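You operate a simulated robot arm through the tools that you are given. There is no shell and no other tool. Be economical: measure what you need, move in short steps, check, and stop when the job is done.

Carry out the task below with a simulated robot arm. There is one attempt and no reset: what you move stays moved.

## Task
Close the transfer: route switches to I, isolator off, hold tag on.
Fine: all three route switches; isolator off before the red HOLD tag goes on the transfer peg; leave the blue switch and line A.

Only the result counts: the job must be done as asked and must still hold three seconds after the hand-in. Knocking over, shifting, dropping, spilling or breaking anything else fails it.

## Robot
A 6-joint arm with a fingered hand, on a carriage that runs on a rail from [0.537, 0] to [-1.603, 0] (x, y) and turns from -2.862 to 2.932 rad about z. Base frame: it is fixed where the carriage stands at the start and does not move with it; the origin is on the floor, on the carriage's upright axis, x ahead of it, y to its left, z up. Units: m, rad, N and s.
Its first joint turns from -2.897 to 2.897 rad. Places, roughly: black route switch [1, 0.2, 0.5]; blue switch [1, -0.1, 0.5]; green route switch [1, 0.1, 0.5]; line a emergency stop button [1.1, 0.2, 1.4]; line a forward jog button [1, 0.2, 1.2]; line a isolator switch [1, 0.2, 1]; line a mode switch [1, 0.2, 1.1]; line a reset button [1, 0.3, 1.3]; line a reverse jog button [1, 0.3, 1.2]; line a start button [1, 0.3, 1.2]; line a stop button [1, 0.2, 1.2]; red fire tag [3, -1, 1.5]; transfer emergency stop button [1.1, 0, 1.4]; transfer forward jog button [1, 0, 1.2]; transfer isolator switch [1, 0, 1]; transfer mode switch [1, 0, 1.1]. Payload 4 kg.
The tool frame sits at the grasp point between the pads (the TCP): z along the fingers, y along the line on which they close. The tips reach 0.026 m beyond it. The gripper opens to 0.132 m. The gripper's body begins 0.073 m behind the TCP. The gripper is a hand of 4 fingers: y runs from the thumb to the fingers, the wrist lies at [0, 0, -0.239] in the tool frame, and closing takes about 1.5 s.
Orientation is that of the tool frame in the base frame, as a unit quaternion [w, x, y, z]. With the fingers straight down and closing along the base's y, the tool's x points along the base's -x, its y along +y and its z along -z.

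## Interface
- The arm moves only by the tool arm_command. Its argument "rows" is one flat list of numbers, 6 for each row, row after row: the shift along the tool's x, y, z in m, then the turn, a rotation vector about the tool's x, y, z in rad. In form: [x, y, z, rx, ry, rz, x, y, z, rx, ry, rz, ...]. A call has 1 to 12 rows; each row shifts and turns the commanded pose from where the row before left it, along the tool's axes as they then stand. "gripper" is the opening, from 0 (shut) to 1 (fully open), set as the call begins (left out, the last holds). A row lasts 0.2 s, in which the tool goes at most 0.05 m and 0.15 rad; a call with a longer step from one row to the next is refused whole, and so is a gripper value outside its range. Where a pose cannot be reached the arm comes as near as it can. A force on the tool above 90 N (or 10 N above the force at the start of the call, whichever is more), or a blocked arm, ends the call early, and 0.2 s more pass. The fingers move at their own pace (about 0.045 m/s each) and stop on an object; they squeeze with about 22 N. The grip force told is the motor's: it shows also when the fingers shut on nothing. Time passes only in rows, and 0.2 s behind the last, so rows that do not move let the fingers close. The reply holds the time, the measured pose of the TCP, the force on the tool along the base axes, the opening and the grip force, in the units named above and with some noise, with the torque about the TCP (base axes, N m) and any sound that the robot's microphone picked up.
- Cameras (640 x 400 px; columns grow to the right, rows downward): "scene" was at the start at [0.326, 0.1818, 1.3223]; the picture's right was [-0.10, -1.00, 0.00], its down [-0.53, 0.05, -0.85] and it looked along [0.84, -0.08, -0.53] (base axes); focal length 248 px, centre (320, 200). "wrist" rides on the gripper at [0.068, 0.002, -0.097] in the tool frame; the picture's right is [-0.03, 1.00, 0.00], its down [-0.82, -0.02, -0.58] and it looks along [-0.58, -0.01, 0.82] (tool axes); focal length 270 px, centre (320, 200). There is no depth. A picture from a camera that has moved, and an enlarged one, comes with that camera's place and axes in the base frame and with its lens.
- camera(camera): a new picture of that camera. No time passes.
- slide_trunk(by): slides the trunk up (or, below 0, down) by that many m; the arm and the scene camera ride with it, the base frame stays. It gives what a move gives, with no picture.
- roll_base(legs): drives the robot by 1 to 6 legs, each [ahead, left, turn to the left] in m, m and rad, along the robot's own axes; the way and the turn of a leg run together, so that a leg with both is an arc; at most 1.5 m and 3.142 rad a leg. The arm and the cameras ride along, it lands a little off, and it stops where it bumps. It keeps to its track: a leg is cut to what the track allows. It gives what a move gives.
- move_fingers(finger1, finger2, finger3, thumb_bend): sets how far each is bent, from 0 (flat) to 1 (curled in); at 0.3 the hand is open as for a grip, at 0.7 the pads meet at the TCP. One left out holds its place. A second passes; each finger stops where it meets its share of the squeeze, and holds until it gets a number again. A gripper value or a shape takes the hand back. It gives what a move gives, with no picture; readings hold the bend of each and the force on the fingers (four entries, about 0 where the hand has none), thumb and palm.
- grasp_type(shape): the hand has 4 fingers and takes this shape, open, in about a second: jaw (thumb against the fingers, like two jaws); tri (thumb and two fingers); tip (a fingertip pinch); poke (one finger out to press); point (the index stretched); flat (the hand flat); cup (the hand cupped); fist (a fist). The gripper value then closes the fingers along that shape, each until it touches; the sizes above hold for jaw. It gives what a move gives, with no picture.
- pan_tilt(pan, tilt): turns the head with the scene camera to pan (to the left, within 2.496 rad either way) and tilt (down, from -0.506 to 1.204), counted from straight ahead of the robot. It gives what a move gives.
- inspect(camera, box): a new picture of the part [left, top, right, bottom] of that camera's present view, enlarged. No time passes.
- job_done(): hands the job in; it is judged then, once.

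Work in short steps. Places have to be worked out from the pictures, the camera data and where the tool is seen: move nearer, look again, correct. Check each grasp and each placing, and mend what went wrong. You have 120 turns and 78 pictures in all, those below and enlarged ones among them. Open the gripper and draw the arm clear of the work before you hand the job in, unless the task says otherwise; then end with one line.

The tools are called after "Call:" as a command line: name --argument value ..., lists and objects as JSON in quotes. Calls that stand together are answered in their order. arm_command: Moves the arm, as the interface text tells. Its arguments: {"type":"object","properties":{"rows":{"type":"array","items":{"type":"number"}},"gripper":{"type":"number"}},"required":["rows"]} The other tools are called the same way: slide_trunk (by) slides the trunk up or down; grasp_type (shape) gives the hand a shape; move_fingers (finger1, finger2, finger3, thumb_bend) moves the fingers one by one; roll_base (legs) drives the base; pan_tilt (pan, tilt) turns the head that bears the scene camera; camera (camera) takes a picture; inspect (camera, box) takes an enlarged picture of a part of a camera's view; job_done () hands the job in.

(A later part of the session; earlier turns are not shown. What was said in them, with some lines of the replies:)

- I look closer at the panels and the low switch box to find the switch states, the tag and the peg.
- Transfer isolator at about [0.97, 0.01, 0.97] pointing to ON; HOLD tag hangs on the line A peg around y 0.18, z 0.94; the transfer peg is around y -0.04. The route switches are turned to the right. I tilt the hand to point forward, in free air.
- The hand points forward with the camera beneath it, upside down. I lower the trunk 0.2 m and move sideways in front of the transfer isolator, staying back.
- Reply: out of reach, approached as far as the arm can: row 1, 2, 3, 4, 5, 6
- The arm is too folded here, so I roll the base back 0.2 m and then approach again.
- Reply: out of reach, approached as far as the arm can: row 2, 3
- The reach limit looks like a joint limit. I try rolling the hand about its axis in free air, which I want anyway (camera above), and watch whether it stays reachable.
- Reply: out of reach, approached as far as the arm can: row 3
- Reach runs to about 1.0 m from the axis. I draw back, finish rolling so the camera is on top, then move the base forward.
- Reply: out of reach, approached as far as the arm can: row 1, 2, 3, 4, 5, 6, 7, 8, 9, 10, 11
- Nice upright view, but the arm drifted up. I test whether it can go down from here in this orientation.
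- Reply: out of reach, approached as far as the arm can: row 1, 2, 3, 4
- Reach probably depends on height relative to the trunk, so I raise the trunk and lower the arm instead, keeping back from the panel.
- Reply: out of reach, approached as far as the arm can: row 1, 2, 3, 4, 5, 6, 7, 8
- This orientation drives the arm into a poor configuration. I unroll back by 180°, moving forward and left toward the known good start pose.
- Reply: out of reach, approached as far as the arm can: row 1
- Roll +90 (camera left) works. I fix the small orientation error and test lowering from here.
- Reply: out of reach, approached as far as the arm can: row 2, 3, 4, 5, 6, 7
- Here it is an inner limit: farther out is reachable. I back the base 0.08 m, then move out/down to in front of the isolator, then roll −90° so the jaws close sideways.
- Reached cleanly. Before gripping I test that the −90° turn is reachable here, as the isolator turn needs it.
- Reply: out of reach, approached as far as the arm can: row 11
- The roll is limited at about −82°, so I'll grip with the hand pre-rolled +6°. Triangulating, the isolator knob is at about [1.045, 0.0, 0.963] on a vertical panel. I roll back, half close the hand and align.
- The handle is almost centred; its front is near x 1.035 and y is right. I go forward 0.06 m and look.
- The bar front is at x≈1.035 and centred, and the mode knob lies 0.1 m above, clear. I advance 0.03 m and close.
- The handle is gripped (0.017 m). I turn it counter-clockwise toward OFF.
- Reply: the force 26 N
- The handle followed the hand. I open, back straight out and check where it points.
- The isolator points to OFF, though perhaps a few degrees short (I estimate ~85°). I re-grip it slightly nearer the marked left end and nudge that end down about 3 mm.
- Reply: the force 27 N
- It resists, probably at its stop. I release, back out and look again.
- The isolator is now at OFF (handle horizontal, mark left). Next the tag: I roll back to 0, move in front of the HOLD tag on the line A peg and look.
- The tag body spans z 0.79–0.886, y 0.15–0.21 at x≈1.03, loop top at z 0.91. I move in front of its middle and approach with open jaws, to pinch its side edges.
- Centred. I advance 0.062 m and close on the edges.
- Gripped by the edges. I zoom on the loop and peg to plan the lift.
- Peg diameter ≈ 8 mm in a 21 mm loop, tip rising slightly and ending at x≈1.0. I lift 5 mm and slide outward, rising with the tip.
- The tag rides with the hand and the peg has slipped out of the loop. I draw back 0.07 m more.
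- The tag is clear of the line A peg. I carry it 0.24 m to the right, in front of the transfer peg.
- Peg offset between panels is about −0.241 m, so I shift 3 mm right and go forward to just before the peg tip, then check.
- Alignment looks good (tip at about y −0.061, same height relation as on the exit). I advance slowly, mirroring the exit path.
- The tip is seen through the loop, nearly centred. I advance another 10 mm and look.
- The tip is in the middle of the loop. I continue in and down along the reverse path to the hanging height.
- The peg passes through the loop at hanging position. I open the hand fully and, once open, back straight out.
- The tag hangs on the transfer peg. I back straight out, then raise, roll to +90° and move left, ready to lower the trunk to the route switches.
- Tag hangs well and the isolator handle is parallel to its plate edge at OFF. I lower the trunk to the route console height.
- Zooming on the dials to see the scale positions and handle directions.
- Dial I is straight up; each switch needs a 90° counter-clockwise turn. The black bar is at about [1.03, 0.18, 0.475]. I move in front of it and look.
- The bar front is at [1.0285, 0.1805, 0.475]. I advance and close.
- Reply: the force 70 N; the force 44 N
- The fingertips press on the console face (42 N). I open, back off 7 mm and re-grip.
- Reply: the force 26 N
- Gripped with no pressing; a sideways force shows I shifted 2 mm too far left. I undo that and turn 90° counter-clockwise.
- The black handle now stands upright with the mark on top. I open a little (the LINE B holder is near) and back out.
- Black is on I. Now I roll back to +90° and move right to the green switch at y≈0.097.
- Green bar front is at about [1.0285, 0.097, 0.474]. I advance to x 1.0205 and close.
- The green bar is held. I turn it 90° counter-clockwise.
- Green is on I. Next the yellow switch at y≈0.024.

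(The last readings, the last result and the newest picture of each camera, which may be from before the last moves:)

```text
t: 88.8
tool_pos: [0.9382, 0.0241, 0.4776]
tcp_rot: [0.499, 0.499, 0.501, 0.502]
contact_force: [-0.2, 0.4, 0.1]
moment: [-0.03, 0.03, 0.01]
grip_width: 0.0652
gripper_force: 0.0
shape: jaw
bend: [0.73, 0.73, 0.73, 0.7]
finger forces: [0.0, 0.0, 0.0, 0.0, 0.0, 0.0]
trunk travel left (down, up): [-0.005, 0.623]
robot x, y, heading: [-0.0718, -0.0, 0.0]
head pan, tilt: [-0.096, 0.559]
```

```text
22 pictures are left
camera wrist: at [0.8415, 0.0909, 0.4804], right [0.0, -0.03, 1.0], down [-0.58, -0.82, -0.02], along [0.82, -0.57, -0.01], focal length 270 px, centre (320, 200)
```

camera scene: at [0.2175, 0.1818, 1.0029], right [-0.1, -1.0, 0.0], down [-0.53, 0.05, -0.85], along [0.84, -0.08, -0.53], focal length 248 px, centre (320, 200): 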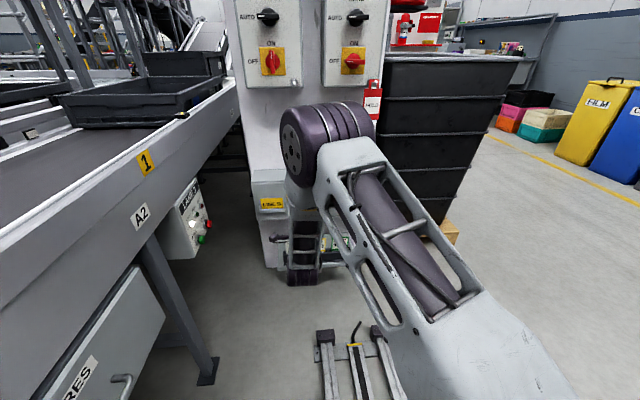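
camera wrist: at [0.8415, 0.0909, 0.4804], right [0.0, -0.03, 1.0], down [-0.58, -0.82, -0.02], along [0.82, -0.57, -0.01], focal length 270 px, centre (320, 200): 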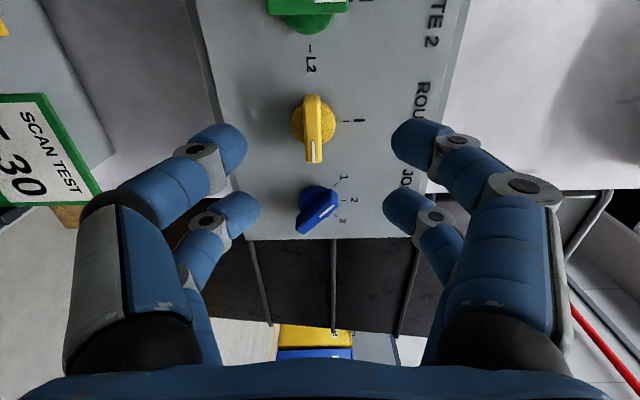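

Yellow bar front at about [1.0285, 0.023, 0.474]; blue stays 0.07 m away. I advance and close.

Call:
arm_command --rows '[-0.001, -0.003, 0.03, 0, 0, 0, 0, 0, 0.03, 0, 0, 0, 0, 0, 0.02, 0, 0, 0]'

Call:
arm_command --rows '[0, 0, 0, 0, 0, 0, 0, 0, 0, 0, 0, 0, 0, 0, 0, 0, 0, 0, 0, 0, 0, 0, 0, 0, 0, 0, 0, 0, 0, 0, 0, 0, 0, 0, 0, 0]' --gripper 0

Call:
camera --camera "wrist"

```text
t: 89.6
tool_pos: [1.018, 0.0225, 0.4753]
tcp_rot: [0.499, 0.5, 0.5, 0.5]
contact_force: [-0.5, 0.0, -0.9]
moment: [-0.02, 0.02, -0.05]
grip_width: 0.0654
gripper_force: 0.0
shape: jaw
bend: [0.73, 0.73, 0.73, 0.7]
finger forces: [0.0, 0.0, 0.1, 0.0, 0.1, 0.1]
trunk travel left (down, up): [-0.005, 0.623]
robot x, y, heading: [-0.075, -0.0007, 0.001]
head pan, tilt: [-0.096, 0.559]
```

```text
t: 91.0
tool_pos: [1.0157, 0.02, 0.4745]
tcp_rot: [0.5, 0.5, 0.5, 0.5]
contact_force: [0.6, -5.9, -0.5]
moment: [0.01, -0.01, -0.31]
grip_width: 0.0087
gripper_force: 22.0
shape: jaw
bend: [0.71, 0.71, 0.72, 0.7]
finger forces: [19.0, 20.0, 20.0, 0.1, 19.8, 0.1]
trunk travel left (down, up): [-0.005, 0.623]
robot x, y, heading: [-0.0775, 0.0014, 0.001]
head pan, tilt: [-0.096, 0.559]
```

```text
21 pictures are left
camera wrist: at [0.921, 0.089, 0.4773], right [0.0, -0.02, 1.0], down [-0.58, -0.82, -0.02], along [0.82, -0.58, -0.01], focal length 270 px, centre (320, 200)
```

wrist: 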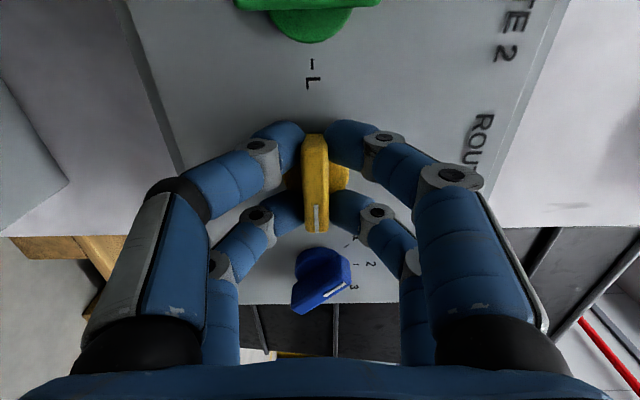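

Yellow is held, blue is clear. I turn 90° counter-clockwise, release slightly and back out.

Call:
arm_command --rows '[0, 0, 0, 0, 0, -0.1428, 0, 0, 0, 0, 0, -0.1428, 0, 0, 0, 0, 0, -0.1428, 0, 0, 0, 0, 0, -0.1428, 0, 0, 0, 0, 0, -0.1428, 0, 0, 0, 0, 0, -0.1428, 0, 0, 0, 0, 0, -0.1428, 0, 0, 0, 0, 0, -0.1428, 0, 0, 0, 0, 0, -0.1428, 0, 0, 0, 0, 0, -0.1428, 0, 0, 0, 0, 0, -0.1428]'

Call:
arm_command --rows '[0, 0, 0, 0, 0, 0, 0, 0, 0, 0, 0, 0, 0, 0, 0, 0, 0, 0, 0, 0, -0.02, 0, 0, 0, 0, 0, -0.03, 0, 0, 0, 0, 0, -0.03, 0, 0, 0, 0, 0, -0.03, 0, 0, 0]' --gripper 0.3

Call:
inspect --camera "wrist" --box '[160, 20, 480, 220]'

```text
t: 93.4
tool_pos: [1.0182, 0.0224, 0.4727]
tcp_rot: [0.705, -0.002, 0.709, -0.001]
contact_force: [-21.3, 4.0, -16.8]
moment: [0.06, 0.28, 0.2]
grip_width: 0.0092
gripper_force: 22.0
shape: jaw
bend: [0.71, 0.72, 0.73, 0.7]
finger forces: [35.8, 26.2, 21.9, 0.1, 22.5, 0.1]
trunk travel left (down, up): [-0.005, 0.623]
robot x, y, heading: [-0.0785, 0.0005, -0.006]
head pan, tilt: [-0.096, 0.559]
```

```text
t: 95.0
tool_pos: [0.9075, 0.0213, 0.4769]
tcp_rot: [0.708, -0.001, 0.706, 0.0]
contact_force: [0.2, -0.4, -0.2]
moment: [-0.02, 0.0, 0.01]
grip_width: 0.0393
gripper_force: 0.1
shape: jaw
bend: [0.74, 0.74, 0.74, 0.7]
finger forces: [0.0, 0.1, 0.0, 0.0, 0.0, 0.0]
trunk travel left (down, up): [-0.005, 0.623]
robot x, y, heading: [-0.0761, -0.0007, 0.003]
head pan, tilt: [-0.096, 0.559]
```

```text
2.00 times, centred on (320, 120) of wrist
camera zoom: at [0.8117, 0.0227, 0.4081], right [0.0, 1.0, 0.03], down [-0.58, -0.02, 0.82], along [0.82, -0.01, 0.58], focal length 541 px, centre (320, 360)
```

zoom: 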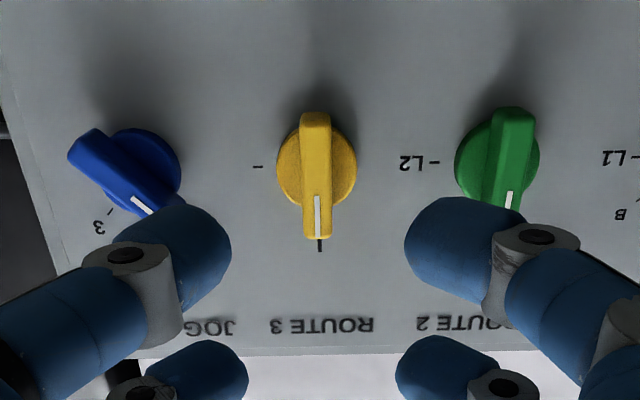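

All three route switches are on I and blue is unchanged at 1. I open the hand, draw back with the base by 0.3 m, and look at everything once more.

Call:
arm_command --rows '[0, 0, -0.02, 0, 0, 0, 0, 0, 0, 0, 0, 0, 0, 0, 0, 0, 0, 0]' --gripper 1

Call:
roll_base --legs '[[-0.4, 0, 0]]'

Call:
inspect --camera "wrist" --box '[180, 0, 500, 200]'

Call:
inspect --camera "scene" --box '[240, 80, 400, 180]'

```text
t: 95.8
tool_pos: [0.8878, 0.0215, 0.4764]
tcp_rot: [0.707, -0.001, 0.707, 0.001]
contact_force: [-0.5, 0.2, -0.1]
moment: [-0.01, 0.0, 0.01]
grip_width: 0.1101
gripper_force: 0.1
shape: jaw
bend: [0.56, 0.56, 0.56, 0.4]
finger forces: [0.0, 0.0, 0.0, 0.0, 0.0, 0.0]
trunk travel left (down, up): [-0.005, 0.623]
robot x, y, heading: [-0.078, -0.0023, 0.001]
head pan, tilt: [-0.096, 0.559]
```

```text
t: 98.2
tool_pos: [0.5029, 0.0227, 0.4753]
tcp_rot: [0.707, -0.002, 0.707, 0.002]
contact_force: [-1.0, -0.4, 0.6]
moment: [0.0, 0.01, -0.01]
grip_width: 0.1318
gripper_force: 0.2
shape: jaw
bend: [0.3, 0.3, 0.3, 0.3]
finger forces: [0.0, 0.1, 0.0, 0.0, 0.0, 0.0]
trunk travel left (down, up): [-0.005, 0.623]
robot x, y, heading: [-0.4624, -0.0006, 0.007]
head pan, tilt: [-0.096, 0.559]
```

```text
2.00 times, centred on (340, 100) of wrist
camera zoom: at [0.4062, 0.0245, 0.4071], right [0.0, 1.0, 0.02], down [-0.58, -0.02, 0.82], along [0.82, -0.01, 0.58], focal length 541 px, centre (280, 400)
```

zoom: 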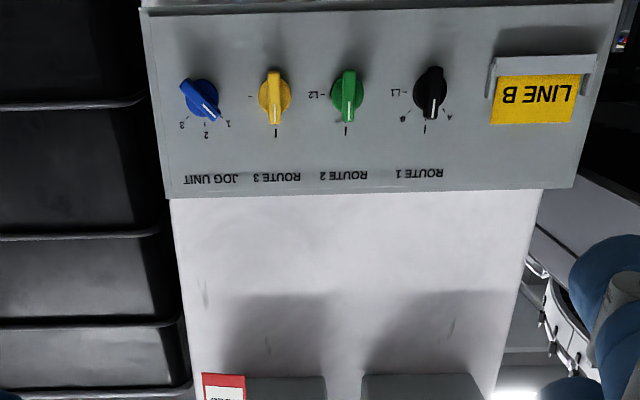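

```text
4.00 times, centred on (320, 130) of scene
camera zoom: at [-0.1685, 0.1825, 1.0029], right [-0.09, -1.0, 0.0], down [-0.53, 0.05, -0.85], along [0.84, -0.08, -0.53], focal length 992 px, centre (320, 480)
```

zoom: 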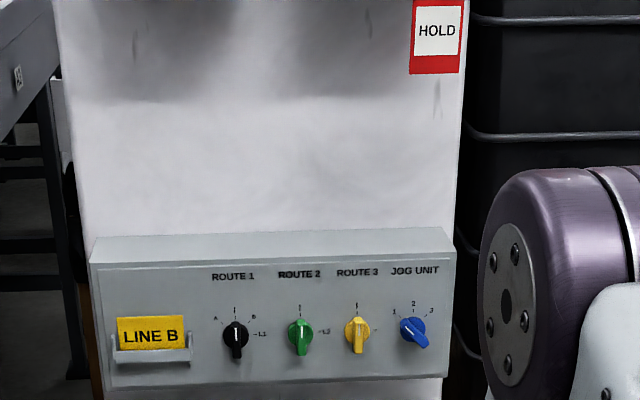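

Routes all show I. One level look at the isolators from here, as the camera is at their height.

Call:
inspect --camera "scene" --box '[260, 30, 388, 110]'

```text
5.00 times, centred on (324, 70) of scene
camera zoom: at [-0.1685, 0.1825, 1.0029], right [-0.09, -1.0, 0.0], down [-0.53, 0.05, -0.85], along [0.84, -0.08, -0.53], focal length 1240 px, centre (300, 850)
```

zoom: 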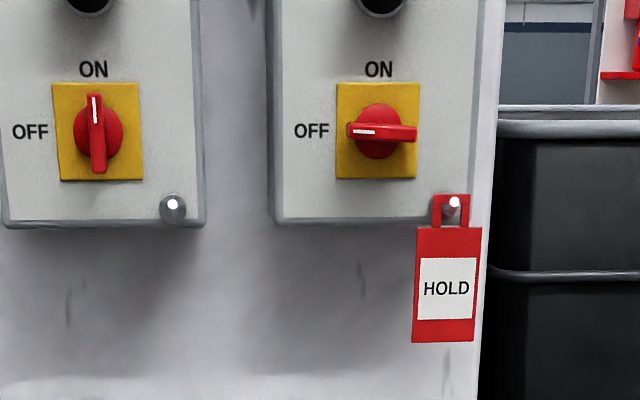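

The isolator points to OFF, the tag hangs on the transfer peg, the routes are on I, and line A and blue are unchanged. I hand in.

Call:
job_done

```text
The job is handed in.
```

The transfer is closed and handed in. All three route switches are on I. The transfer isolator was turned off before the HOLD tag went on the transfer peg, though its handle looks a few degrees short of fully horizontal. The blue switch and line A's switches were not moved; the tag had been hanging on the line A peg, which is now empty.
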